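You operate a simulated robot arm through the tools that you are given. There is no shell and no other tool. Be economical: measure what you need, move in short steps, check, and stop when the job is done.

You are at the controls of a simulated robot arm. One attempt, no reset.

TASK
Mask the glass tile with the shape on the job card.
Fine: Wipe the dust off with the pad first, roll the card down in the fixture, then lift it back to its place. Put the tools back. What is to be rubbed or washed off counts as gone when no trace of it is left.

It is judged by the outcome, as a careful person would: the job done as asked, and still so three seconds after it is handed in. It fails if anything else is knocked over, pushed out of place, dropped, spilled or broken.

THE ROBOT
A 7-joint arm with a two-finger parallel gripper, fixed in place. Base frame: the origin is at the foot of the arm, x ahead of it, y to its left, z up; the work surface is at about z = 860. Lengths are in mm, angles in rad, forces in N, time in s.
With the tool pointing down near the work surface it reaches from about 360 to 780 mm from the base axis. Its first joint turns from -2.897 to 2.897 rad. Payload 3.91 kg.
The TCP is the grasp point between the finger pads, 30 mm short of the fingertips. In the tool frame z runs along the fingers and y along their closing line. The gripper opens to 110 mm. The fingers are 20 mm wide and 10 mm thick; the gripper's body (48 by 112 mm) begins 55 mm behind the TCP.
Orientation is told as [roll, pitch, yaw] about the base's x, y, z axes, in that order, counted from this pose: with the fingers straight down and closing along the base's y, the tool's x points along the base's -x, its y along +y and its z along -z.

THE INTERFACE
- The arm moves only by the tool step_arm. Its argument "increments" is one flat list of numbers, 7 for each row, row after row: the shift along the tool's x, y, z in mm, then the turn, a rotation vector about the tool's x, y, z in rad, then the finger opening in mm, from 0 to 110. In form: [dx, dy, dz, ax, ay, az, gripper, dx, dy, dz, ax, ay, az, gripper, ...]. A call has 1 to 12 rows; each row is the pose to reach, as a shift and turn from the pose commanded when the call began, along the tool's axes at that moment. Rows are played at 5 a second. More than 50 mm and 0.15 rad between two rows, or a gripper value outside its range, and nothing of the call is played. Where a pose cannot be reached the arm comes as near as it can. A force on the tool above 40 N (or 10 N above the force at the start of the call, whichever is more), or a blocked arm, ends the call early, and 0.2 s more pass. The fingers move at their own pace (about 153 mm/s each) and stop on an object; they squeeze with about 37 N. The grip force told is the motor's: it shows also when the fingers shut on nothing. Time passes only in rows, and 0.2 s behind the last, so rows that repeat a pose let the fingers close. The reply holds the time, the measured pose of the TCP, the force on the tool along the base axes, the opening and the grip force, in the units named above and with some noise, with the torque about the TCP (base axes, N m) and any sound that the robot's microphone picked up.
- Cameras (640 x 400 px; columns grow to the right, rows downward): "scene" is fixed at [401.4, 501.4, 1624]; the picture's right is [-0.95, 0.32, 0.00], its down [0.18, 0.53, -0.83] and it looks along [-0.27, -0.79, -0.56] (base axes); focal length 356 px, centre (320, 200). "wrist" rides on the gripper at [77, 7, -114] in the tool frame; the picture's right is [-0.09, 1.00, 0.00], its down [-0.80, -0.07, -0.59] and it looks along [-0.59, -0.05, 0.80] (tool axes); focal length 270 px, centre (320, 200). There is no depth. A picture from a camera that has moved, and an enlarged one, comes with that camera's place and axes in the base frame and with its lens.
- get_image(camera): a new picture of that camera. No time passes.
- slide_trunk(by): slides the trunk up (or, below 0, down) by that many mm; the arm rides with it, the base frame stays. It gives what a move gives, with no picture.
- inspect(camera, box): a new picture of the part [left, top, right, bottom] of that camera's present view, enlarged. No time passes.
- job_done(): hands the job in; it is judged then, once.

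Go step by step. Nothing tells you positions but the pictures and the camera data: compare them with the known pose of the tool, close in by small moves and look again before you grip or let go. The budget is 120 turns and 76 pictures, counting those below and the enlarged ones. Unless the task says otherwise, let go and move clear before handing in, and close with one line.

The tools are called after "Call:" by a JSON object that holds its "api" and its "payload". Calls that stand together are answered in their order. step_arm: Moves the arm, as the interface text tells. Its arguments: {"type":"object","properties":{"increments":{"type":"array","items":{"type":"number"}}},"required":["increments"]} The other tools are called the same way: slide_trunk (by) slides the trunk up or down; get_image (camera) takes a picture; inspect (camera, box) takes an enlarged picture of a part of a camera's view; job_done () hands the job in.

At the start:

```text
time_s: 0.0
eef_pos: [270.4, -457.4, 1230.3]
tool_rot: [0.001, 0.0, 0.001]
ft_force: [-1.0, -0.3, -0.5]
moment: [0.0, -0.04, 0.03]
width: 110.2
finger_force: 0.1
trunk travel left (down, up): [-550.0, 60.0]
```

scene: 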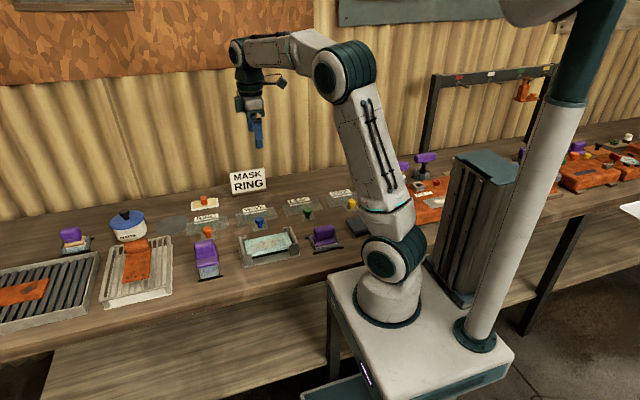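
wrist: 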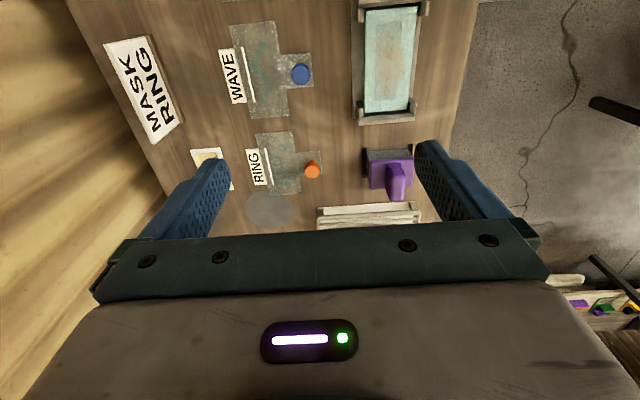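

The job card says MASK RING. I see a row of labelled cards with coloured knobs (RING, WAVE, ...), a glass tile in a fixture, and purple-handled tools. I'll look closer first.

Call:
{"api": "inspect", "payload": {"camera": "scene", "box": [180, 160, 380, 285]}}

Call:
{"api": "inspect", "payload": {"camera": "scene", "box": [0, 190, 200, 315]}}

Call:
{"api": "inspect", "payload": {"camera": "wrist", "box": [90, 0, 490, 250]}}

```text
3.20 times, centred on (280, 222) of scene
camera zoom: at [401.4, 501.4, 1624.0], right [-0.95, 0.32, 0.0], down [0.18, 0.53, -0.83], along [-0.27, -0.79, -0.56], focal length 1138 px, centre (448, 128)
```

zoom: 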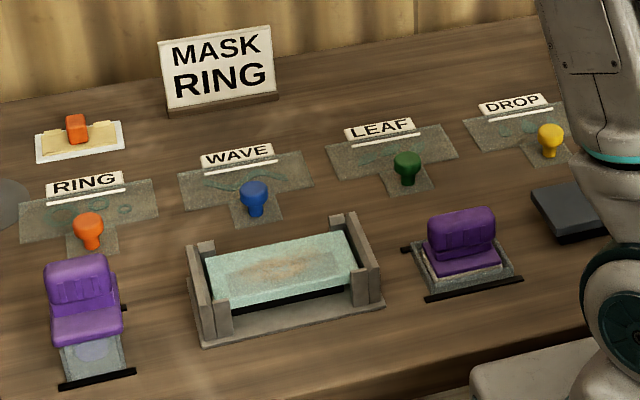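

```text
3.20 times, centred on (100, 252) of scene
camera zoom: at [401.4, 501.4, 1624.0], right [-0.95, 0.32, 0.0], down [0.18, 0.53, -0.83], along [-0.27, -0.79, -0.56], focal length 1138 px, centre (1024, 32)
```

zoom: 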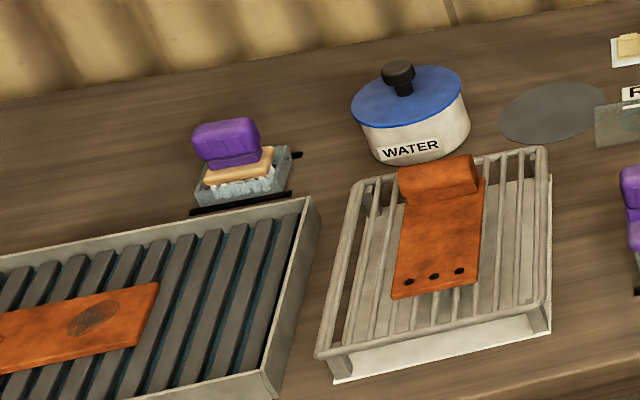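

```text
1.60 times, centred on (290, 125) of wrist
camera zoom: at [193.6, -450.0, 1345.4], right [0.09, 1.0, 0.0], down [0.8, -0.07, 0.59], along [0.59, -0.05, -0.8], focal length 432 px, centre (368, 320)
```

zoom: 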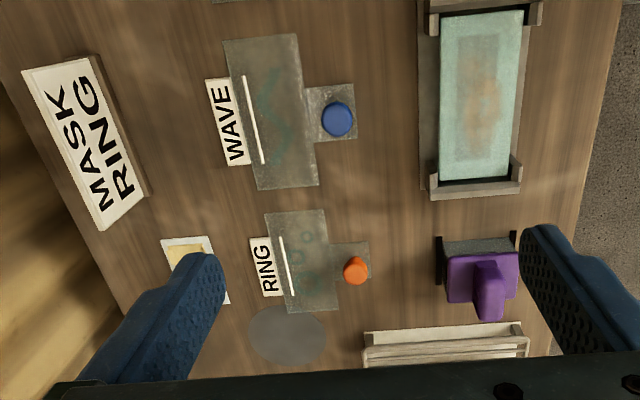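

Call:
{"api": "step_arm", "payload": {"increments": [-10, 25, 40, 0, 0, 0, 110, -20, 50, 80, 0, 0, 0, 110, -20, 77, 110, 0, 0, 0, 110, -20, 77, 130, 0, 0, 0, 110]}}

Call:
{"api": "get_image", "payload": {"camera": "wrist"}}

Call:
{"api": "inspect", "payload": {"camera": "scene", "box": [180, 220, 260, 290]}}

Call:
{"api": "inspect", "payload": {"camera": "scene", "box": [300, 210, 380, 260]}}

```text
time_s: 1.0
eef_pos: [290.4, -380.4, 1100.0]
tool_rot: [-0.001, 0.0, 0.001]
ft_force: [0.4, -0.2, 1.0]
moment: [0.03, 0.02, 0.02]
width: 109.8
finger_force: 0.1
trunk travel left (down, up): [-550.0, 60.0]
```

```text
70 pictures are left
camera wrist: at [213.6, -373.1, 1214.5], right [0.09, 1.0, 0.0], down [0.8, -0.07, 0.59], along [0.59, -0.05, -0.8], focal length 270 px, centre (320, 200)
```

wrist: 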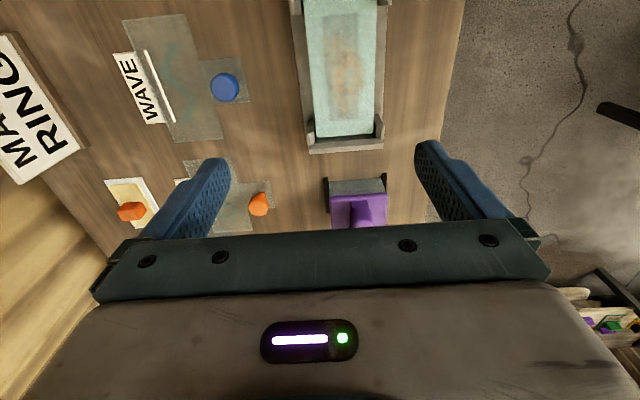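

```text
5.71 times, centred on (220, 255) of scene
camera zoom: at [401.4, 501.4, 1624.0], right [-0.95, 0.32, 0.0], down [0.18, 0.53, -0.83], along [-0.27, -0.79, -0.56], focal length 2032 px, centre (891, -114)
```

zoom: 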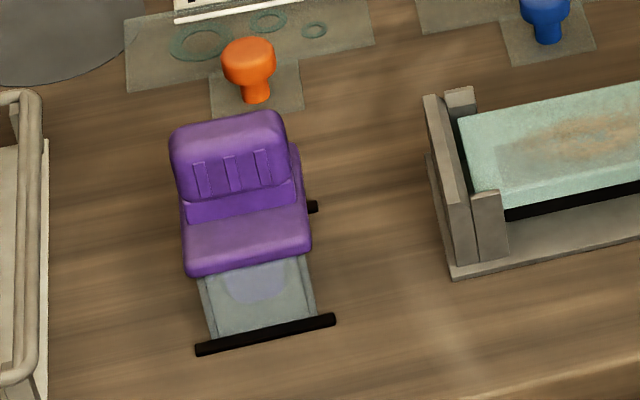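

```text
8.00 times, centred on (340, 235) of scene
camera zoom: at [401.4, 501.4, 1624.0], right [-0.95, 0.32, 0.0], down [0.18, 0.53, -0.83], along [-0.27, -0.79, -0.56], focal length 2845 px, centre (160, -80)
```

zoom: 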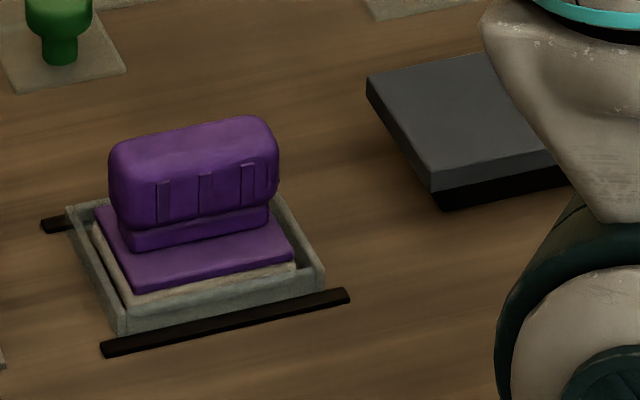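

Call:
{"api": "step_arm", "payload": {"increments": [-40, 15, 20, 0, 0, 0, 110, -75, 30, 40, 0, 0, 0, 110]}}

Call:
{"api": "inspect", "payload": {"camera": "wrist", "box": [160, 0, 480, 240]}}

```text
time_s: 1.6
eef_pos: [366.5, -349.5, 1059.6]
tool_rot: [-0.002, 0.001, 0.002]
ft_force: [0.1, -0.1, -0.3]
moment: [0.05, 0.01, -0.03]
width: 110.1
finger_force: 0.0
trunk travel left (down, up): [-550.0, 60.0]
```

```text
1.67 times, centred on (320, 120) of wrist
camera zoom: at [290.3, -342.7, 1174.7], right [0.09, 1.0, 0.0], down [0.8, -0.07, 0.59], along [0.59, -0.05, -0.8], focal length 450 px, centre (320, 333)
```

zoom: 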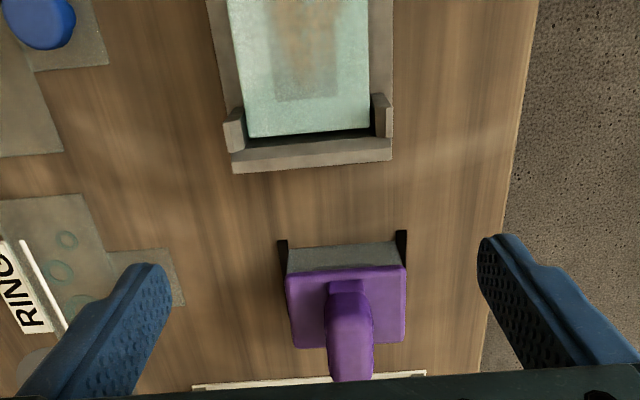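

Call:
{"api": "step_arm", "payload": {"increments": [45, -10, 0, 0, 0, 0, 110, 90, -20, 0, 0, 0, 0, 110, 135, -30, 0, 0, 0, 0, 110, 180, -40, 0, 0, 0, 0, 110, 225, -50, 0, 0, 0, 0, 110, 270, -50, 0, 0, 0, 0, 110, 310, -50, 0, 0, 0, 0, 110]}}

Call:
{"api": "get_image", "payload": {"camera": "wrist"}}

```text
time_s: 3.2
eef_pos: [53.0, -399.1, 1060.0]
tool_rot: [0.001, -0.001, 0.002]
ft_force: [-0.7, 0.7, -1.2]
moment: [0.01, 0.0, -0.03]
width: 109.9
finger_force: 0.0
trunk travel left (down, up): [-550.0, 60.0]
```

```text
66 pictures are left
camera wrist: at [-23.3, -392.6, 1174.7], right [0.09, 1.0, 0.0], down [0.8, -0.07, 0.59], along [0.59, -0.05, -0.8], focal length 270 px, centre (320, 200)
```

wrist: 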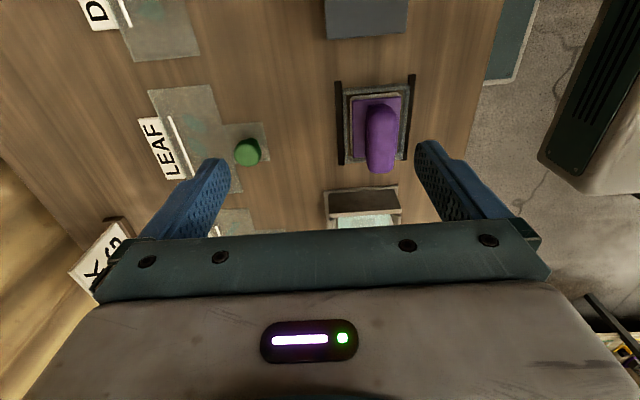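

Call:
{"api": "step_arm", "payload": {"increments": [-20, 30, 30, 0, 0, 0, 80, -41, 59, 60, 0, 0, 0, 80, -41, 59, 80, 0, 0, 0, 80]}}

Call:
{"api": "inspect", "payload": {"camera": "wrist", "box": [160, 40, 480, 240]}}

Call:
{"api": "inspect", "payload": {"camera": "scene", "box": [260, 160, 388, 240]}}

```text
time_s: 4.0
eef_pos: [95.3, -340.8, 980.1]
tool_rot: [0.001, 0.0, 0.002]
ft_force: [-0.2, 0.0, -0.3]
moment: [-0.03, -0.02, -0.02]
width: 80.0
finger_force: 0.0
trunk travel left (down, up): [-550.0, 60.0]
```

```text
2.00 times, centred on (320, 140) of wrist
camera zoom: at [19.4, -333.9, 1095.1], right [0.09, 1.0, 0.0], down [0.8, -0.07, 0.59], along [0.59, -0.05, -0.8], focal length 541 px, centre (320, 320)
```

zoom: 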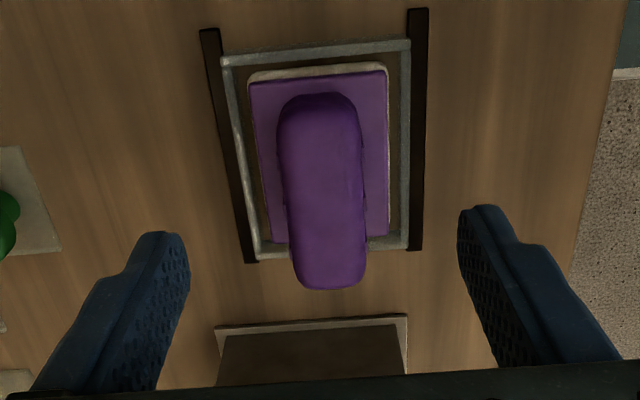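

```text
5.00 times, centred on (324, 200) of scene
camera zoom: at [401.4, 501.4, 1624.0], right [-0.95, 0.32, 0.0], down [0.18, 0.53, -0.83], along [-0.27, -0.79, -0.56], focal length 1778 px, centre (300, 200)
```

zoom: 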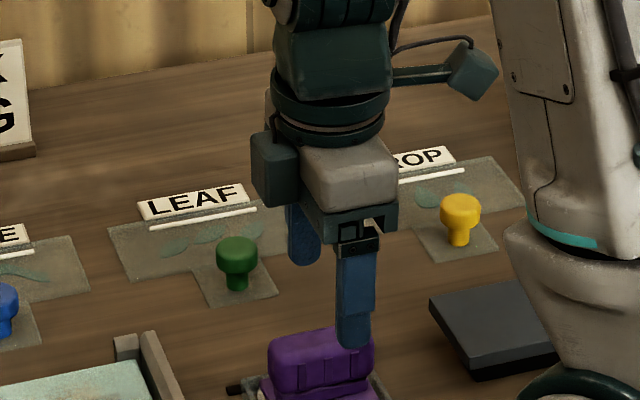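

Call:
{"api": "step_arm", "payload": {"increments": [2, 1, 35, 0, 0, 0, 80, 2, 1, 50, 0, 0, 0, 80, 2, 1, 62, 0, 0, 0, 80]}}

Call:
{"api": "inspect", "payload": {"camera": "scene", "box": [290, 190, 390, 260]}}

```text
time_s: 4.8
eef_pos: [93.2, -340.8, 918.9]
tool_rot: [0.0, 0.0, 0.001]
ft_force: [-0.5, 0.1, 0.0]
moment: [0.0, 0.0, -0.01]
width: 80.0
finger_force: 0.1
trunk travel left (down, up): [-550.0, 60.0]
```

```text
5.71 times, centred on (340, 225) of scene
camera zoom: at [401.4, 501.4, 1624.0], right [-0.95, 0.32, 0.0], down [0.18, 0.53, -0.83], along [-0.27, -0.79, -0.56], focal length 2032 px, centre (206, 57)
```

zoom: 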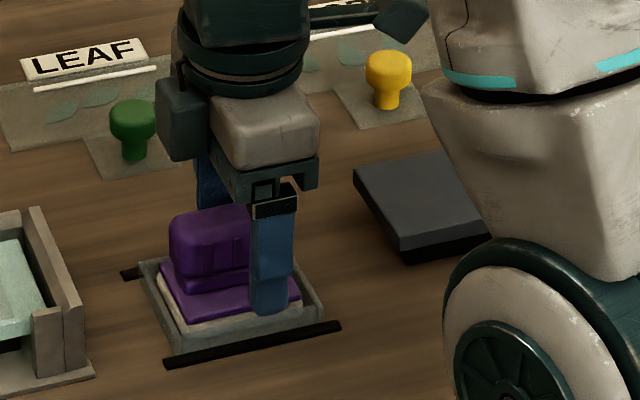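

Call:
{"api": "step_arm", "payload": {"increments": [-7, 0, 0, 0, 0, 0, 80, -7, 0, 0, 0, 0, 0, 0, -7, 0, 0, 0, 0, 0, 0, -7, 0, 0, 0, 0, 0, 0]}}

Call:
{"api": "inspect", "payload": {"camera": "wrist", "box": [160, 40, 480, 240]}}

```text
time_s: 5.8
eef_pos: [101.2, -340.3, 918.3]
tool_rot: [-0.001, 0.0, 0.0]
ft_force: [0.7, -0.3, -0.3]
moment: [0.01, 0.01, 0.0]
width: 27.5
finger_force: 37.3
trunk travel left (down, up): [-550.0, 60.0]
```

```text
2.00 times, centred on (320, 140) of wrist
camera zoom: at [24.5, -333.1, 1033.6], right [0.09, 1.0, 0.0], down [0.8, -0.07, 0.59], along [0.59, -0.05, -0.8], focal length 541 px, centre (320, 320)
```

zoom: 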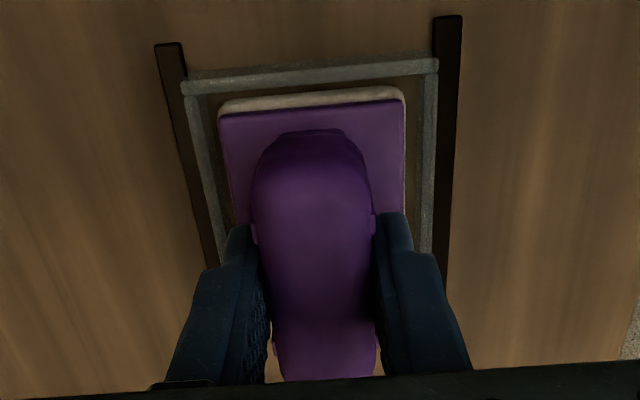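

Call:
{"api": "step_arm", "payload": {"increments": [0, 0, -10, 0, 0, 0, 0, 0, 0, -30, 0, 0, 0, 0, 0, 0, -70, 0, 0, 0, 0, 0, 0, -100, 0, 0, 0, 0]}}

Call:
{"api": "inspect", "payload": {"camera": "scene", "box": [220, 160, 380, 280]}}

```text
time_s: 6.8
eef_pos: [100.1, -338.7, 1017.7]
tool_rot: [0.001, 0.001, -0.001]
ft_force: [0.5, -0.9, -0.2]
moment: [-0.03, 0.04, 0.01]
width: 0.0
finger_force: 36.9
trunk travel left (down, up): [-550.0, 60.0]
```

```text
3.33 times, centred on (300, 220) of scene
camera zoom: at [401.4, 501.4, 1624.0], right [-0.95, 0.32, 0.0], down [0.18, 0.53, -0.83], along [-0.27, -0.79, -0.56], focal length 1185 px, centre (387, 133)
```

zoom: 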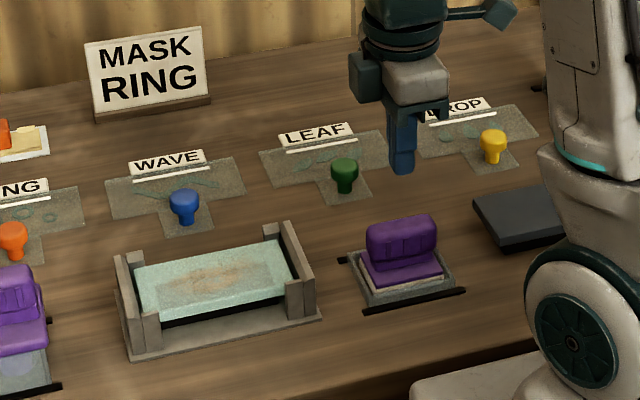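

Call:
{"api": "step_arm", "payload": {"increments": [0, 0, 20, 0, 0, 0, 70, 0, 0, 40, 0, 0, 0, 70]}}

Call:
{"api": "inspect", "payload": {"camera": "wrist", "box": [160, 40, 480, 240]}}

Call:
{"api": "inspect", "payload": {"camera": "scene", "box": [300, 210, 348, 240]}}

```text
time_s: 7.4
eef_pos: [100.8, -339.6, 977.6]
tool_rot: [-0.001, 0.0, 0.001]
ft_force: [-0.1, -0.6, 0.2]
moment: [-0.01, 0.01, 0.0]
width: 70.0
finger_force: 0.1
trunk travel left (down, up): [-550.0, 60.0]
```

```text
2.00 times, centred on (320, 140) of wrist
camera zoom: at [24.8, -333.2, 1092.9], right [0.09, 1.0, 0.0], down [0.8, -0.07, 0.59], along [0.59, -0.05, -0.8], focal length 541 px, centre (320, 320)
```

zoom: 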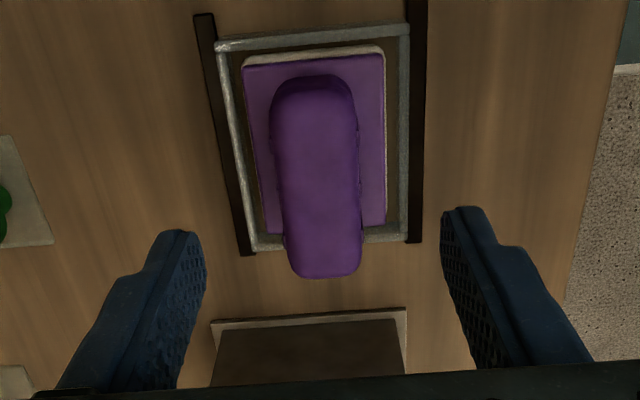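

```text
13.33 times, centred on (324, 225) of scene
camera zoom: at [401.4, 501.4, 1624.0], right [-0.95, 0.32, 0.0], down [0.18, 0.53, -0.83], along [-0.27, -0.79, -0.56], focal length 4742 px, centre (267, -133)
```

zoom: 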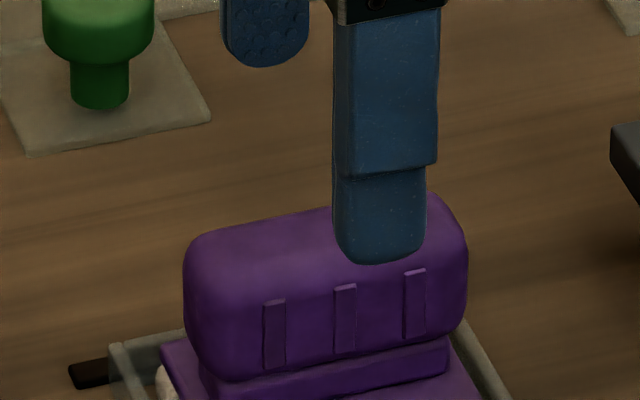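

Call:
{"api": "step_arm", "payload": {"increments": [-2, 0, 35, 0, 0, 0, 70, -2, 0, 55, 0, 0, 0, 70, -2, 0, 62, 0, 0, 0, 70, -2, 0, 65, 0, 0, 0, 70, -2, 0, 68, 0, 0, 0, 70]}}

Call:
{"api": "inspect", "payload": {"camera": "scene", "box": [300, 210, 348, 240]}}

```text
time_s: 8.6
eef_pos: [102.8, -341.3, 909.5]
tool_rot: [0.001, 0.0, 0.001]
ft_force: [0.1, 0.0, 1.9]
moment: [0.0, 0.05, -0.04]
width: 69.9
finger_force: 0.0
trunk travel left (down, up): [-550.0, 60.0]
```

```text
13.33 times, centred on (324, 225) of scene
camera zoom: at [401.4, 501.4, 1624.0], right [-0.95, 0.32, 0.0], down [0.18, 0.53, -0.83], along [-0.27, -0.79, -0.56], focal length 4742 px, centre (267, -133)
```

zoom: 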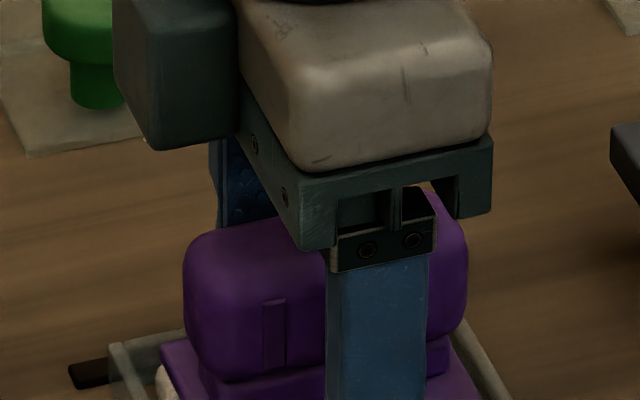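

Call:
{"api": "step_arm", "payload": {"increments": [0, 0, 0, 0, 0, 0, 0, 0, 0, 0, 0, 0, 0, 0, 0, 0, 0, 0, 0, 0, 0, 0, 0, 0, 0, 0, 0, 0]}}

Call:
{"api": "step_arm", "payload": {"increments": [0, 0, -1, 0, 0, 0, 0, 0, 0, -2, 0, 0, 0, 0, 0, 0, -4, 0, 0, 0, 0, 0, 0, -6, 0, 0, 0, 0]}}

```text
time_s: 9.6
eef_pos: [102.5, -340.0, 909.6]
tool_rot: [-0.001, 0.001, 0.002]
ft_force: [-0.8, -0.2, 0.7]
moment: [-0.01, -0.01, -0.01]
width: 27.6
finger_force: 36.3
trunk travel left (down, up): [-550.0, 60.0]
```

```text
time_s: 10.6
eef_pos: [103.5, -339.1, 917.1]
tool_rot: [-0.001, 0.001, 0.001]
ft_force: [-0.3, -0.8, -1.3]
moment: [-0.02, -0.01, 0.03]
width: 27.5
finger_force: 36.6
trunk travel left (down, up): [-550.0, 60.0]
```

Call:
{"api": "step_arm", "payload": {"increments": [0, 0, -4, 0, 0, 0, 0, 0, 0, -8, 0, 0, 0, 0, 0, 0, -12, 0, 0, 0, 0, 0, 0, -16, 0, 0, 0, 0, 0, 0, -20, 0, 0, 0, 0]}}

Call:
{"api": "inspect", "payload": {"camera": "scene", "box": [280, 190, 376, 250]}}

```text
time_s: 11.8
eef_pos: [103.2, -340.5, 936.6]
tool_rot: [0.001, 0.001, 0.001]
ft_force: [0.1, 0.0, -1.5]
moment: [-0.01, 0.02, -0.03]
width: 27.0
finger_force: 37.1
trunk travel left (down, up): [-550.0, 60.0]
```

```text
6.67 times, centred on (328, 220) of scene
camera zoom: at [401.4, 501.4, 1624.0], right [-0.95, 0.32, 0.0], down [0.18, 0.53, -0.83], along [-0.27, -0.79, -0.56], focal length 2371 px, centre (267, 67)
```

zoom: 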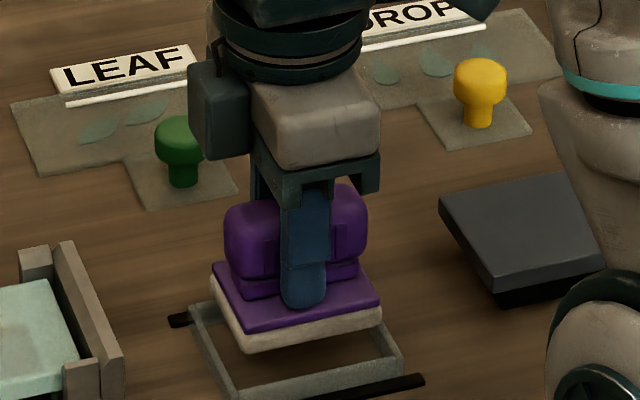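

Call:
{"api": "step_arm", "payload": {"increments": [0, 0, -15, 0, 0, 0, 0, 0, 0, -30, 0, 0, 0, 0, -15, -1, -40, 0, 0, 0, 0, -40, -3, -40, 0, 0, 0, 0, -65, -5, -40, 0, 0, 0, 0, -90, -7, -40, 0, 0, 0, 0, -115, -9, -40, 0, 0, 0, 0, -140, -11, -40, 0, 0, 0, 0, -165, -12, -40, 0, 0, 0, 0, -178, -12, -40, 0, 0, 0, 0]}}

Call:
{"api": "inspect", "payload": {"camera": "scene", "box": [220, 180, 316, 280]}}

Call:
{"api": "inspect", "payload": {"camera": "wrist", "box": [160, 0, 480, 240]}}

```text
time_s: 14.0
eef_pos: [281.6, -352.0, 977.7]
tool_rot: [0.0, 0.0, 0.002]
ft_force: [-0.7, 1.3, -1.7]
moment: [0.0, 0.03, -0.01]
width: 27.4
finger_force: 36.6
trunk travel left (down, up): [-550.0, 60.0]
```

```text
4.00 times, centred on (268, 230) of scene
camera zoom: at [401.4, 501.4, 1624.0], right [-0.95, 0.32, 0.0], down [0.18, 0.53, -0.83], along [-0.27, -0.79, -0.56], focal length 1422 px, centre (528, 80)
```

zoom: 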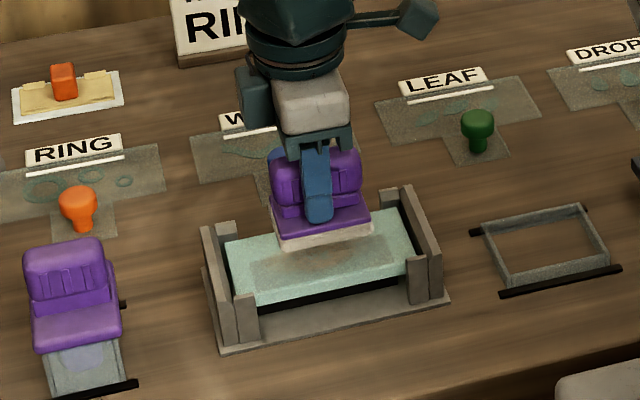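

```text
1.67 times, centred on (320, 120) of wrist
camera zoom: at [204.9, -344.7, 1091.5], right [0.09, 1.0, 0.0], down [0.8, -0.07, 0.59], along [0.59, -0.05, -0.8], focal length 450 px, centre (320, 333)
```

zoom: 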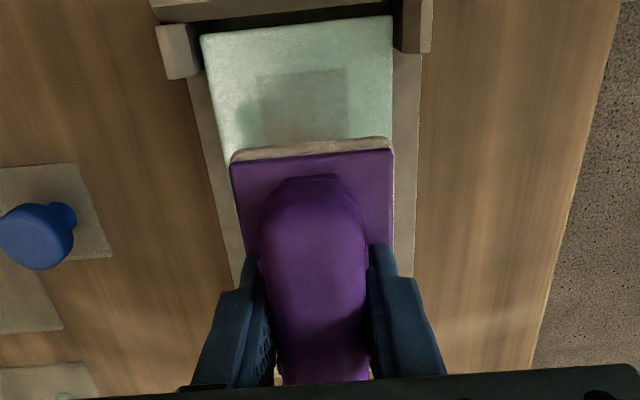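

Call:
{"api": "step_arm", "payload": {"increments": [0, 0, 15, 0, 0, 0, 0, 0, 0, 30, 0, 0, 0, 0, 0, 0, 38, 0, 0, 0, 0]}}

Call:
{"api": "inspect", "payload": {"camera": "scene", "box": [240, 200, 300, 270]}}

```text
time_s: 14.8
eef_pos: [280.8, -351.9, 948.3]
tool_rot: [-0.007, -0.006, 0.002]
ft_force: [-3.9, 7.5, 25.7]
moment: [0.7, 0.76, -0.07]
width: 27.8
finger_force: 37.0
trunk travel left (down, up): [-550.0, 60.0]
stopped in row 3: the force on the tool passed its limit at 50 N (the readings are from after the stop); the commanded pose is now the measured one
```

```text
5.71 times, centred on (270, 235) of scene
camera zoom: at [401.4, 501.4, 1624.0], right [-0.95, 0.32, 0.0], down [0.18, 0.53, -0.83], along [-0.27, -0.79, -0.56], focal length 2032 px, centre (606, 0)
```

zoom: 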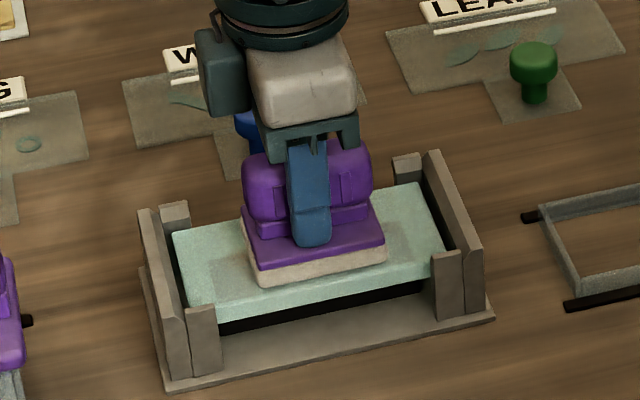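

Call:
{"api": "step_arm", "payload": {"increments": [0, 0, -1, 0, 0, 0, 0, -15, 0, -1, 0, 0, 0, 0, -31, 0, -1, 0, 0, 0, 0, -15, 0, -1, 0, 0, 0, 0, 0, 0, -1, 0, 0, 0, 0, 15, 0, -1, 0, 0, 0, 0, 29, 0, -1, 0, 0, 0, 0, 29, 6, -1, 0, 0, 0, 0, 10, 6, -1, 0, 0, 0, 0, -10, 6, -1, 0, 0, 0, 0, -31, 6, -1, 0, 0, 0, 0]}}

Call:
{"api": "inspect", "payload": {"camera": "scene", "box": [240, 200, 300, 270]}}

```text
time_s: 16.1
eef_pos: [271.5, -357.2, 947.2]
tool_rot: [-0.014, -0.014, -0.005]
ft_force: [5.2, 3.4, 12.0]
moment: [0.51, 0.26, -0.28]
width: 27.4
finger_force: 36.5
trunk travel left (down, up): [-550.0, 60.0]
stopped in row 6: the force on the tool passed its limit at 42 N (the readings are from after the stop); the commanded pose is now the measured one
```

```text
5.71 times, centred on (270, 235) of scene
camera zoom: at [401.4, 501.4, 1624.0], right [-0.95, 0.32, 0.0], down [0.18, 0.53, -0.83], along [-0.27, -0.79, -0.56], focal length 2032 px, centre (606, 0)
```

zoom: 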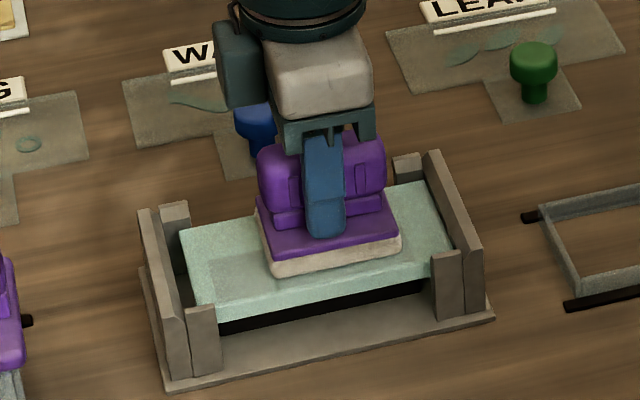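

Call:
{"api": "step_arm", "payload": {"increments": [0, 5, -2, -0.014, 0.014, -0.005, 0, 9, 5, -2, -0.014, 0.014, -0.005, 0, 18, 5, -2, -0.014, 0.014, -0.005, 0, 9, 10, -2, -0.014, 0.014, -0.005, 0, -5, 10, -2, -0.014, 0.014, -0.005, 0, -19, 10, -2, -0.014, 0.014, -0.005, 0, -33, 10, -2, -0.014, 0.014, -0.005, 0, -38, 5, -2, -0.014, 0.014, -0.005, 0]}}

Call:
{"api": "inspect", "payload": {"camera": "scene", "box": [240, 200, 300, 270]}}

```text
time_s: 17.9
eef_pos: [312.1, -351.0, 949.8]
tool_rot: [0.004, 0.002, 0.004]
ft_force: [0.0, -0.7, -1.1]
moment: [0.01, 0.0, 0.01]
width: 27.5
finger_force: 37.1
trunk travel left (down, up): [-550.0, 60.0]
```

```text
5.71 times, centred on (270, 235) of scene
camera zoom: at [401.4, 501.4, 1624.0], right [-0.95, 0.32, 0.0], down [0.18, 0.53, -0.83], along [-0.27, -0.79, -0.56], focal length 2032 px, centre (606, 0)
```

zoom: 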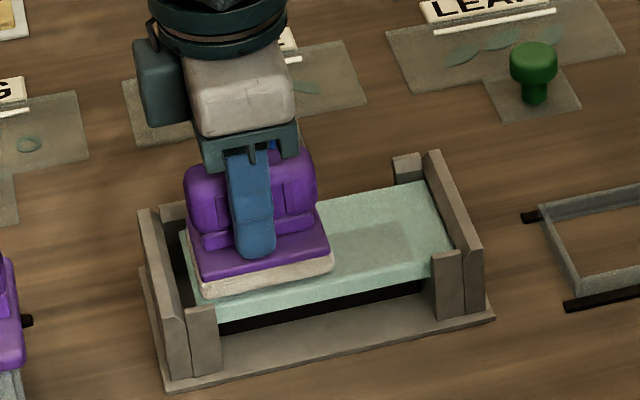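

Call:
{"api": "step_arm", "payload": {"increments": [0, 0, -15, 0, 0, 0, 0, 0, 0, -40, 0, 0, 0, 0, -30, 0, -60, 0, 0, 0, 0, -70, 0, -60, 0, 0, 0, 0]}}

Call:
{"api": "inspect", "payload": {"camera": "scene", "box": [240, 210, 304, 270]}}

```text
time_s: 18.9
eef_pos: [383.4, -349.9, 1008.3]
tool_rot: [0.005, 0.004, 0.004]
ft_force: [0.0, 0.5, -2.0]
moment: [0.0, 0.06, 0.0]
width: 27.8
finger_force: 36.7
trunk travel left (down, up): [-550.0, 60.0]
```

```text
6.67 times, centred on (272, 240) of scene
camera zoom: at [401.4, 501.4, 1624.0], right [-0.95, 0.32, 0.0], down [0.18, 0.53, -0.83], along [-0.27, -0.79, -0.56], focal length 2371 px, centre (640, -67)
```

zoom: 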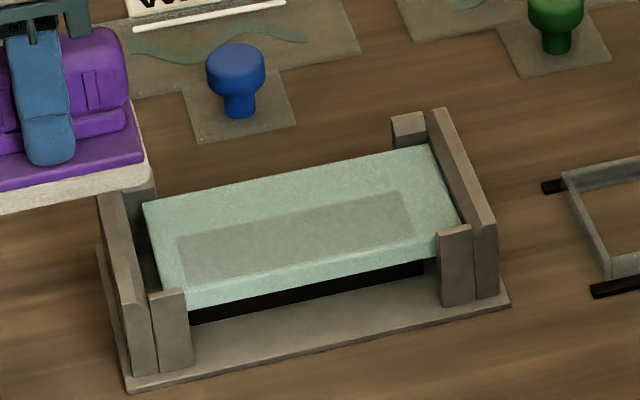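

Call:
{"api": "step_arm", "payload": {"increments": [35, 2, 0, 0.005, -0.004, 0.004, 0, 75, 4, 0, 0.005, -0.004, 0.004, 0, 115, 6, 0, 0.005, -0.004, 0.004, 0, 155, 8, 0, 0.005, -0.004, 0.004, 0, 195, 10, 0, 0.005, -0.004, 0.004, 0, 230, 10, 0, 0.005, -0.004, 0.004, 0, 260, 10, 0, 0.005, -0.004, 0.004, 0, 280.7, 10, 0, 0.005, -0.004, 0.004, 0, 280.7, 10, 20, 0.005, -0.004, 0.004, 0, 280.7, 10, 50, 0.005, -0.004, 0.004, 0]}}

Call:
{"api": "inspect", "payload": {"camera": "wrist", "box": [160, 40, 480, 240]}}

Call:
{"api": "inspect", "payload": {"camera": "scene", "box": [280, 190, 376, 250]}}

```text
time_s: 21.1
eef_pos: [100.6, -342.9, 960.1]
tool_rot: [-0.001, 0.0, -0.003]
ft_force: [-0.4, -1.2, -1.7]
moment: [0.01, -0.01, 0.03]
width: 27.7
finger_force: 36.8
trunk travel left (down, up): [-550.0, 60.0]
```

```text
2.00 times, centred on (320, 140) of wrist
camera zoom: at [23.8, -334.5, 1075.1], right [0.09, 1.0, 0.0], down [0.8, -0.07, 0.59], along [0.59, -0.05, -0.8], focal length 541 px, centre (320, 320)
```

zoom: 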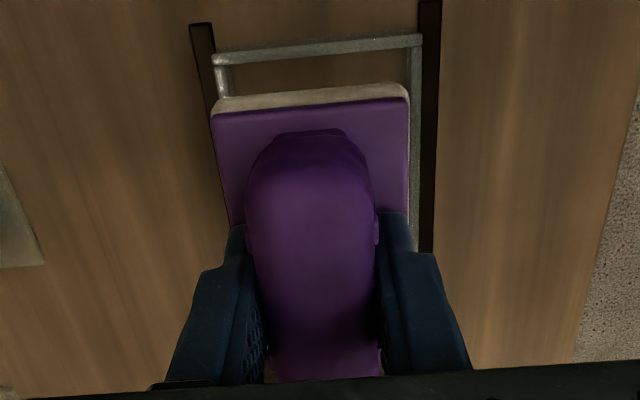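

```text
6.67 times, centred on (328, 220) of scene
camera zoom: at [401.4, 501.4, 1624.0], right [-0.95, 0.32, 0.0], down [0.18, 0.53, -0.83], along [-0.27, -0.79, -0.56], focal length 2371 px, centre (267, 67)
```

zoom: 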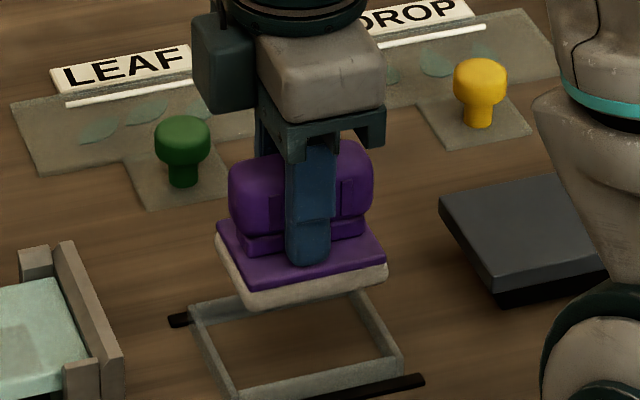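

Call:
{"api": "step_arm", "payload": {"increments": [-1, 1, 15, 0, 0, 0, 0, -1, 1, 30, 0, 0, 0, 0, -1, 1, 38, 0, 0, 0, 0, -1, 1, 42, 0, 0, 0, 0]}}

Call:
{"api": "inspect", "payload": {"camera": "wrist", "box": [160, 40, 480, 240]}}

Call:
{"api": "inspect", "payload": {"camera": "scene", "box": [280, 190, 376, 250]}}

```text
time_s: 22.1
eef_pos: [101.2, -340.5, 918.1]
tool_rot: [-0.001, 0.0, -0.002]
ft_force: [-1.0, -1.1, -0.8]
moment: [-0.02, 0.01, 0.0]
width: 27.9
finger_force: 37.4
trunk travel left (down, up): [-550.0, 60.0]
```

```text
2.00 times, centred on (320, 140) of wrist
camera zoom: at [24.8, -332.9, 1033.0], right [0.09, 1.0, 0.0], down [0.8, -0.07, 0.6], along [0.59, -0.05, -0.8], focal length 541 px, centre (320, 320)
```

zoom: 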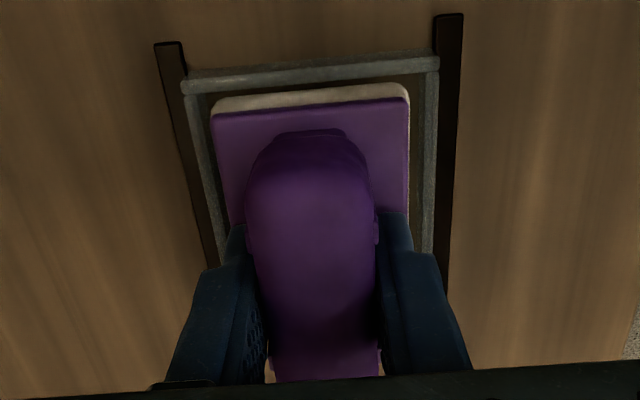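

```text
6.67 times, centred on (328, 220) of scene
camera zoom: at [401.4, 501.4, 1624.0], right [-0.95, 0.32, 0.0], down [0.18, 0.53, -0.83], along [-0.27, -0.79, -0.56], focal length 2371 px, centre (267, 67)
```

zoom: 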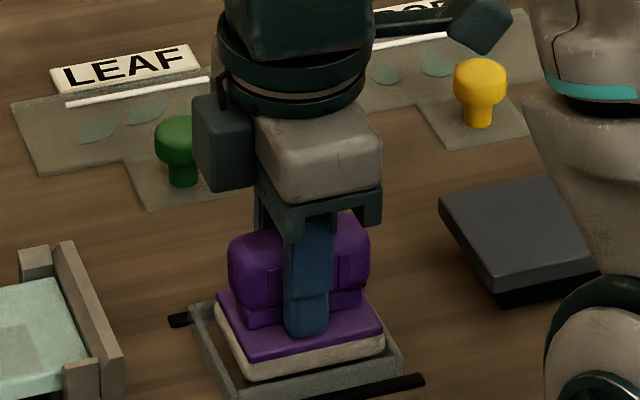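

Call:
{"api": "step_arm", "payload": {"increments": [-1, 0, 4, 0, 0, 0, 0, -1, 0, 7, 0, 0, 0, 0, -1, 0, 9, 0, 0, 0, 0, -1, 0, 11, 0, 0, 0, 0]}}

```text
time_s: 23.1
eef_pos: [102.4, -340.4, 909.8]
tool_rot: [-0.007, -0.003, 0.0]
ft_force: [-1.9, 2.6, 38.8]
moment: [0.57, -1.02, -0.04]
width: 27.6
finger_force: 37.2
trunk travel left (down, up): [-550.0, 60.0]
```

Call:
{"api": "step_arm", "payload": {"increments": [0, 0, -2, 0, 0, 0, 0, 0, 0, -2, 0, 0, 0, 60, 0, 0, -2, 0, 0, 0, 60, 0, 0, -20, 0, 0, 0, 60, 0, 0, -60, 0, 0, 0, 60, 0, 0, -100, 0, 0, 0, 60]}}

Call:
{"api": "inspect", "payload": {"camera": "scene", "box": [220, 180, 380, 280]}}

```text
time_s: 24.6
eef_pos: [100.6, -339.6, 1008.8]
tool_rot: [-0.002, -0.001, -0.001]
ft_force: [0.1, 1.5, 0.8]
moment: [-0.03, 0.01, 0.02]
width: 59.8
finger_force: 0.0
trunk travel left (down, up): [-550.0, 60.0]
```

```text
4.00 times, centred on (300, 230) of scene
camera zoom: at [401.4, 501.4, 1624.0], right [-0.95, 0.32, 0.0], down [0.18, 0.53, -0.83], along [-0.27, -0.79, -0.56], focal length 1422 px, centre (400, 80)
```

zoom: 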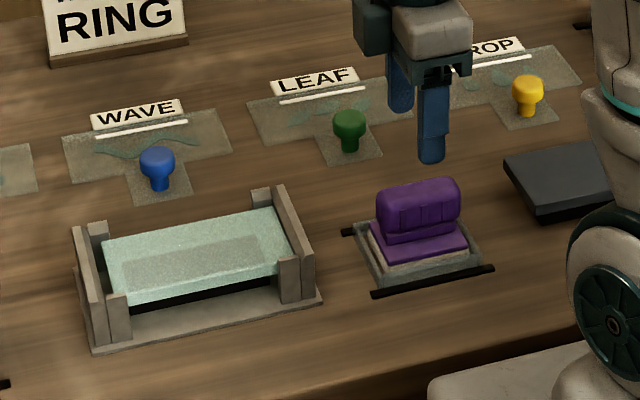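

Call:
{"api": "step_arm", "payload": {"increments": [-40, -5, -20, 0, 0, 0, 90, -80, -10, -40, 0, 0, 0, 90, -120, -12, -50, 0, 0, 0, 90, -150, -12, -50, 0, 0, 0, 90]}}

Call:
{"api": "inspect", "payload": {"camera": "wrist", "box": [160, 0, 480, 200]}}

Call:
{"api": "step_arm", "payload": {"increments": [-40, -30, 0, 0, 0, 0, 90, -80, -60, 0, 0, 0, 0, 90, -120, -90, 0, 0, 0, 0, 90, -150, -120, 30, 0, 0, 0, 90, -150, -130, 60, 0, 0, 0, 90]}}

Call:
{"api": "inspect", "payload": {"camera": "wrist", "box": [120, 0, 520, 240]}}

```text
time_s: 25.6
eef_pos: [252.6, -352.3, 1056.5]
tool_rot: [-0.003, 0.0, -0.003]
ft_force: [-0.1, -0.1, 0.3]
moment: [0.03, 0.02, 0.03]
width: 90.0
finger_force: 0.1
trunk travel left (down, up): [-550.0, 60.0]
```

```text
2.00 times, centred on (320, 100) of wrist
camera zoom: at [175.4, -344.6, 1172.2], right [0.09, 1.0, 0.0], down [0.8, -0.07, 0.59], along [0.59, -0.05, -0.8], focal length 541 px, centre (320, 400)
```

zoom: 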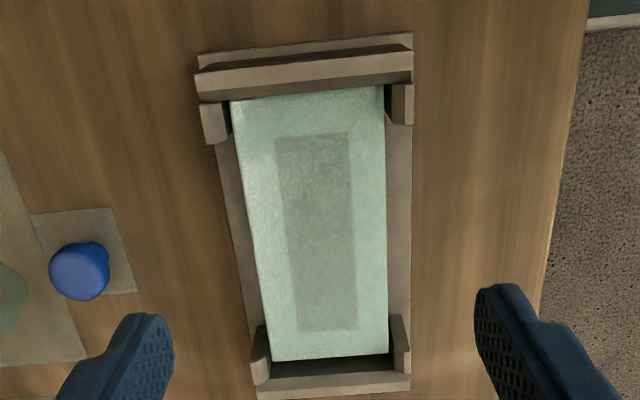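

```text
refused: row 4 steps farther than a row can; nothing moved
```

```text
1.60 times, centred on (320, 120) of wrist
camera zoom: at [175.4, -344.6, 1172.2], right [0.09, 1.0, 0.0], down [0.8, -0.07, 0.59], along [0.59, -0.05, -0.8], focal length 432 px, centre (320, 328)
```

zoom: 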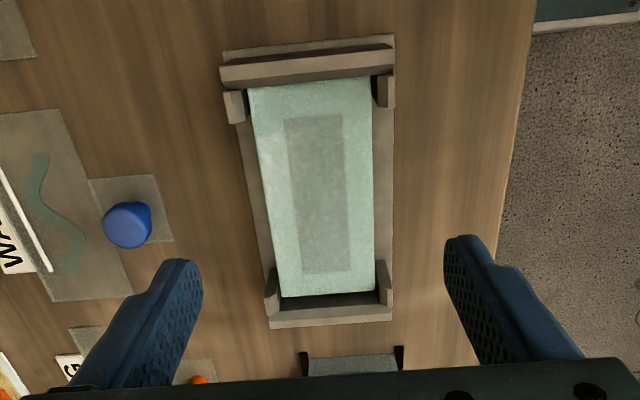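

Call:
{"api": "step_arm", "payload": {"increments": [-24, -1, 40, 0, 0, 0, 104, -24, -1, 80, 0, 0, 0, 104, -24, -1, 110, 0, 0, 0, 104, -24, -1, 125, 0, 0, 0, 104, -24, -1, 135, 0, 0, 0, 104]}}

Call:
{"api": "inspect", "payload": {"camera": "scene", "box": [230, 200, 310, 270]}}

Call:
{"api": "inspect", "payload": {"camera": "wrist", "box": [160, 0, 480, 240]}}

```text
time_s: 26.8
eef_pos: [276.0, -354.8, 922.5]
tool_rot: [-0.002, 0.001, -0.002]
ft_force: [-0.6, 0.1, -0.3]
moment: [0.04, 0.0, -0.02]
width: 103.9
finger_force: 0.1
trunk travel left (down, up): [-550.0, 60.0]
```

```text
5.71 times, centred on (270, 235) of scene
camera zoom: at [401.4, 501.4, 1624.0], right [-0.95, 0.32, 0.0], down [0.18, 0.53, -0.83], along [-0.27, -0.79, -0.56], focal length 2032 px, centre (606, 0)
```

zoom: 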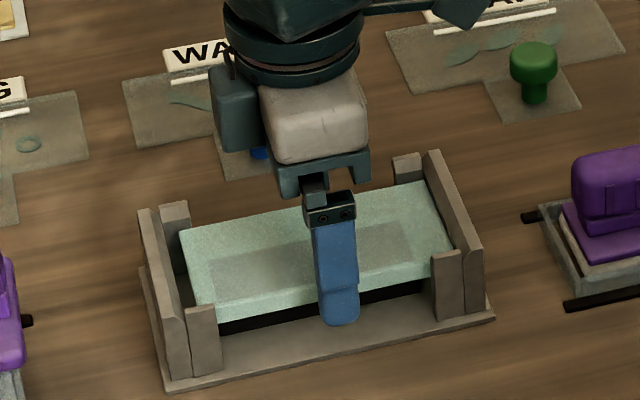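

```text
1.67 times, centred on (320, 120) of wrist
camera zoom: at [199.8, -346.3, 1037.1], right [0.09, 1.0, 0.0], down [0.8, -0.07, 0.59], along [0.59, -0.05, -0.8], focal length 450 px, centre (320, 333)
```

zoom: 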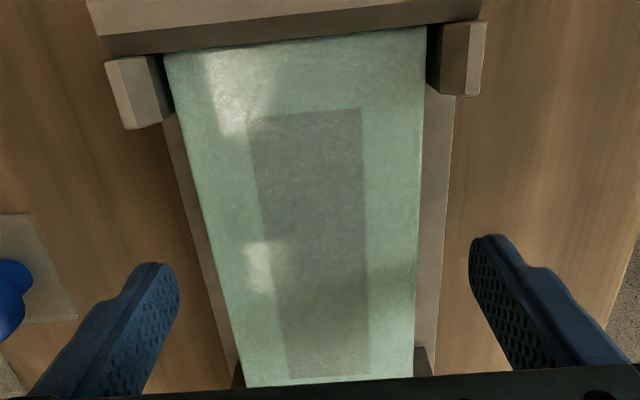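

Call:
{"api": "step_arm", "payload": {"increments": [0, 0, 0, 0, 0, 0, 60, 0, 0, 0, 0, 0, 0, 60, 0, 0, 0, 0, 0, 0, 60]}}

Call:
{"api": "inspect", "payload": {"camera": "scene", "box": [230, 200, 310, 270]}}

```text
time_s: 27.6
eef_pos: [276.8, -353.9, 922.1]
tool_rot: [-0.001, 0.0, 0.0]
ft_force: [-0.5, -0.2, -0.2]
moment: [0.03, -0.14, -0.01]
width: 69.6
finger_force: 37.3
trunk travel left (down, up): [-550.0, 60.0]
```

```text
5.71 times, centred on (270, 235) of scene
camera zoom: at [401.4, 501.4, 1624.0], right [-0.95, 0.32, 0.0], down [0.18, 0.53, -0.83], along [-0.27, -0.79, -0.56], focal length 2032 px, centre (606, 0)
```

zoom: 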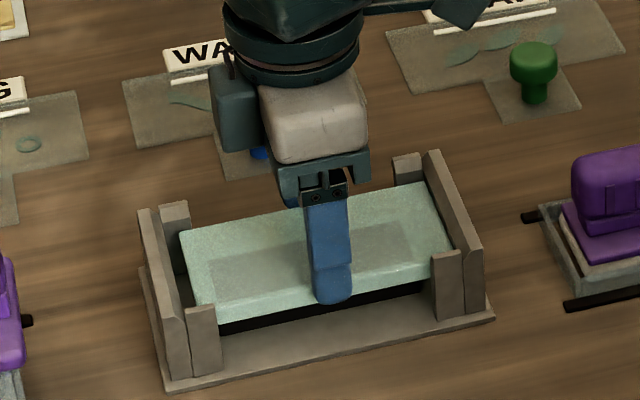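

Holding the tile by its sides (69.6 mm), I nudge it 3 mm back toward the centre of the fixture and let go.

Call:
{"api": "step_arm", "payload": {"increments": [-1, 0, 0, 0, 0, 0, 60, -2.5, 0, 0, 0, 0, 0, 60, -4, 0, 0, 0, 0, 0, 60, -4, 0, 0, 0, 0, 0, 104, -4, 0, 0, 0, 0, 0, 104]}}

Call:
{"api": "inspect", "payload": {"camera": "scene", "box": [230, 200, 310, 270]}}

```text
time_s: 28.8
eef_pos: [279.4, -354.7, 921.5]
tool_rot: [-0.002, 0.0, 0.0]
ft_force: [0.1, -0.2, -0.2]
moment: [-0.01, -0.01, 0.0]
width: 104.0
finger_force: 0.1
trunk travel left (down, up): [-550.0, 60.0]
```

```text
5.71 times, centred on (270, 235) of scene
camera zoom: at [401.4, 501.4, 1624.0], right [-0.95, 0.32, 0.0], down [0.18, 0.53, -0.83], along [-0.27, -0.79, -0.56], focal length 2032 px, centre (606, 0)
```

zoom: 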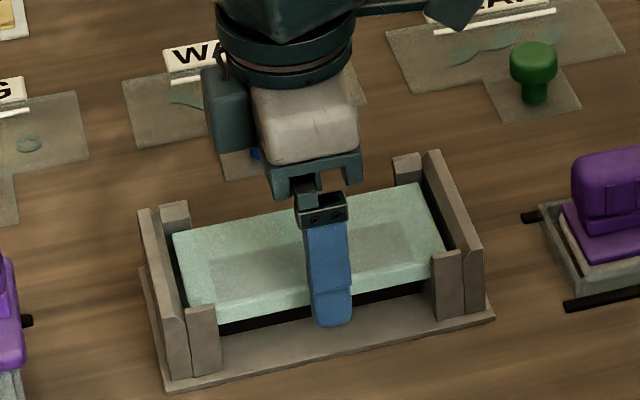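

The tile is back where it started in the fixture. Now up and over to the RING card's orange knob.

Call:
{"api": "step_arm", "payload": {"increments": [0, 0, -45, 0, 0, 0, 104, 0, 0, -90, 0, 0, 0, 104, -30, -35, -100, 0, 0, 0, 90, -60, -70, -100, 0, 0, 0, 70, -90, -105, -100, 0, 0, 0, 70, -120, -140, -100, 0, 0, 0, 70]}}

Call:
{"api": "inspect", "payload": {"camera": "wrist", "box": [120, 0, 520, 240]}}

Call:
{"api": "inspect", "payload": {"camera": "scene", "box": [180, 190, 240, 240]}}

```text
time_s: 30.1
eef_pos: [401.6, -495.3, 1022.1]
tool_rot: [0.001, 0.0, 0.0]
ft_force: [0.4, -0.2, -0.1]
moment: [0.05, 0.02, 0.03]
width: 70.0
finger_force: 0.1
trunk travel left (down, up): [-550.0, 60.0]
```

```text
1.60 times, centred on (320, 120) of wrist
camera zoom: at [325.4, -487.2, 1136.4], right [0.09, 1.0, 0.0], down [0.8, -0.07, 0.59], along [0.59, -0.05, -0.8], focal length 432 px, centre (320, 328)
```

zoom: 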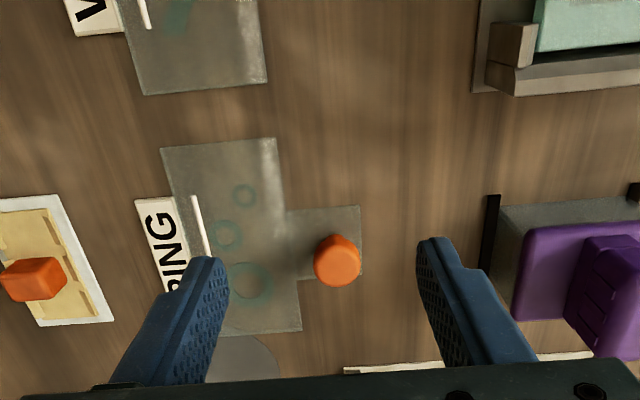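

```text
8.00 times, centred on (210, 215) of scene
camera zoom: at [401.4, 501.4, 1624.0], right [-0.95, 0.32, 0.0], down [0.18, 0.53, -0.83], along [-0.27, -0.79, -0.56], focal length 2845 px, centre (1200, 80)
```

zoom: 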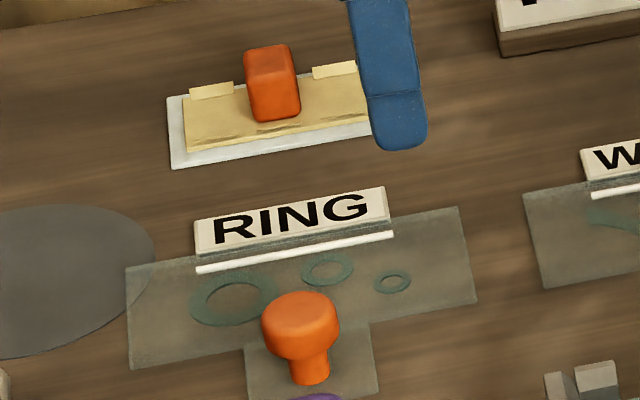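

Call:
{"api": "step_arm", "payload": {"increments": [-30, 4, 40, 0, 0, 0, 60, -51, 8, 82, 0, 0, 0, 60]}}

Call:
{"api": "inspect", "payload": {"camera": "wrist", "box": [160, 40, 480, 240]}}

Call:
{"api": "inspect", "payload": {"camera": "scene", "box": [180, 190, 240, 240]}}

```text
refused: row 1 steps farther than a row can; nothing moved
```

```text
2.00 times, centred on (320, 140) of wrist
camera zoom: at [325.4, -487.2, 1136.4], right [0.09, 1.0, 0.0], down [0.8, -0.07, 0.59], along [0.59, -0.05, -0.8], focal length 541 px, centre (320, 320)
```

zoom: 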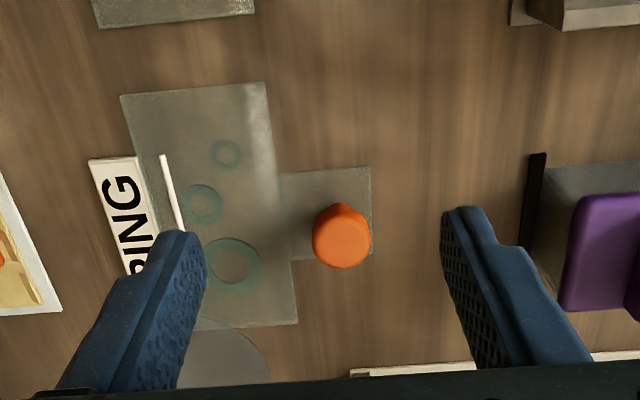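

```text
8.00 times, centred on (210, 215) of scene
camera zoom: at [401.4, 501.4, 1624.0], right [-0.95, 0.32, 0.0], down [0.18, 0.53, -0.83], along [-0.27, -0.79, -0.56], focal length 2845 px, centre (1200, 80)
```

zoom: 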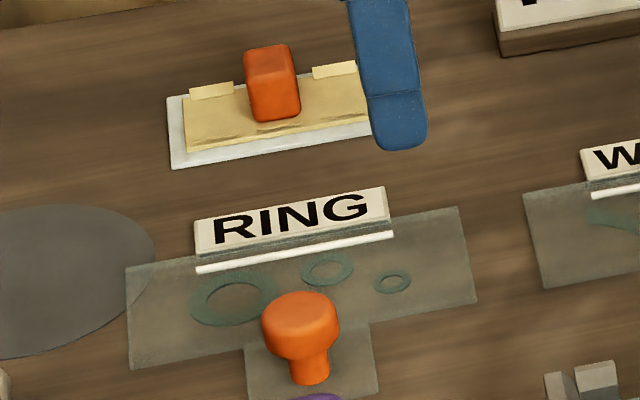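

Call:
{"api": "step_arm", "payload": {"increments": [-25, 4, 35, 0, 0, 0, 60, -51, 8, 65, 0, 0, 0, 60, -51, 8, 82, 0, 0, 0, 60]}}

Call:
{"api": "inspect", "payload": {"camera": "wrist", "box": [160, 40, 480, 240]}}

```text
time_s: 30.9
eef_pos: [450.6, -486.3, 940.6]
tool_rot: [-0.002, 0.002, 0.0]
ft_force: [-0.1, 0.3, -0.1]
moment: [0.02, 0.0, -0.01]
width: 60.0
finger_force: 0.1
trunk travel left (down, up): [-550.0, 60.0]
```

```text
2.00 times, centred on (320, 140) of wrist
camera zoom: at [375.1, -478.5, 1055.3], right [0.09, 1.0, 0.0], down [0.8, -0.07, 0.59], along [0.59, -0.05, -0.8], focal length 541 px, centre (320, 320)
```

zoom: 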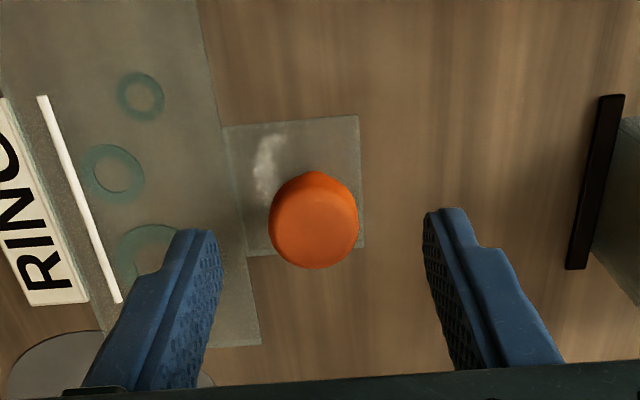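

Call:
{"api": "step_arm", "payload": {"increments": [-3.5, -1, 20, 0, 0, 0, 60, -3.5, -1, 36, 0, 0, 0, 60, -3.5, -1, 43, 0, 0, 0, 60]}}

Call:
{"api": "inspect", "payload": {"camera": "scene", "box": [180, 190, 240, 240]}}

```text
time_s: 31.8
eef_pos: [453.9, -486.7, 898.3]
tool_rot: [-0.001, -0.002, -0.001]
ft_force: [-0.3, 0.1, -0.2]
moment: [0.0, 0.01, -0.01]
width: 60.0
finger_force: 0.0
trunk travel left (down, up): [-550.0, 60.0]
```

```text
8.00 times, centred on (210, 215) of scene
camera zoom: at [401.4, 501.4, 1624.0], right [-0.95, 0.32, 0.0], down [0.18, 0.53, -0.83], along [-0.27, -0.79, -0.56], focal length 2845 px, centre (1200, 80)
```

zoom: 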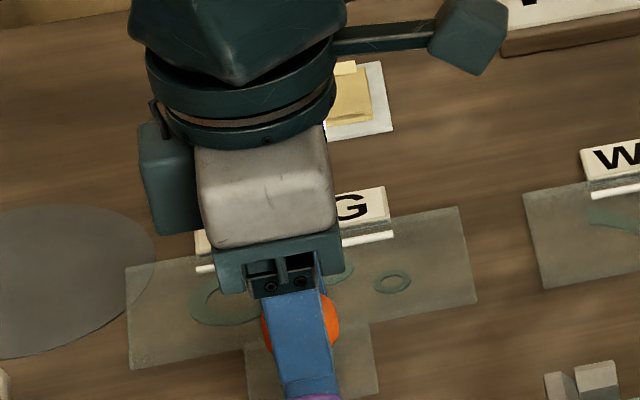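

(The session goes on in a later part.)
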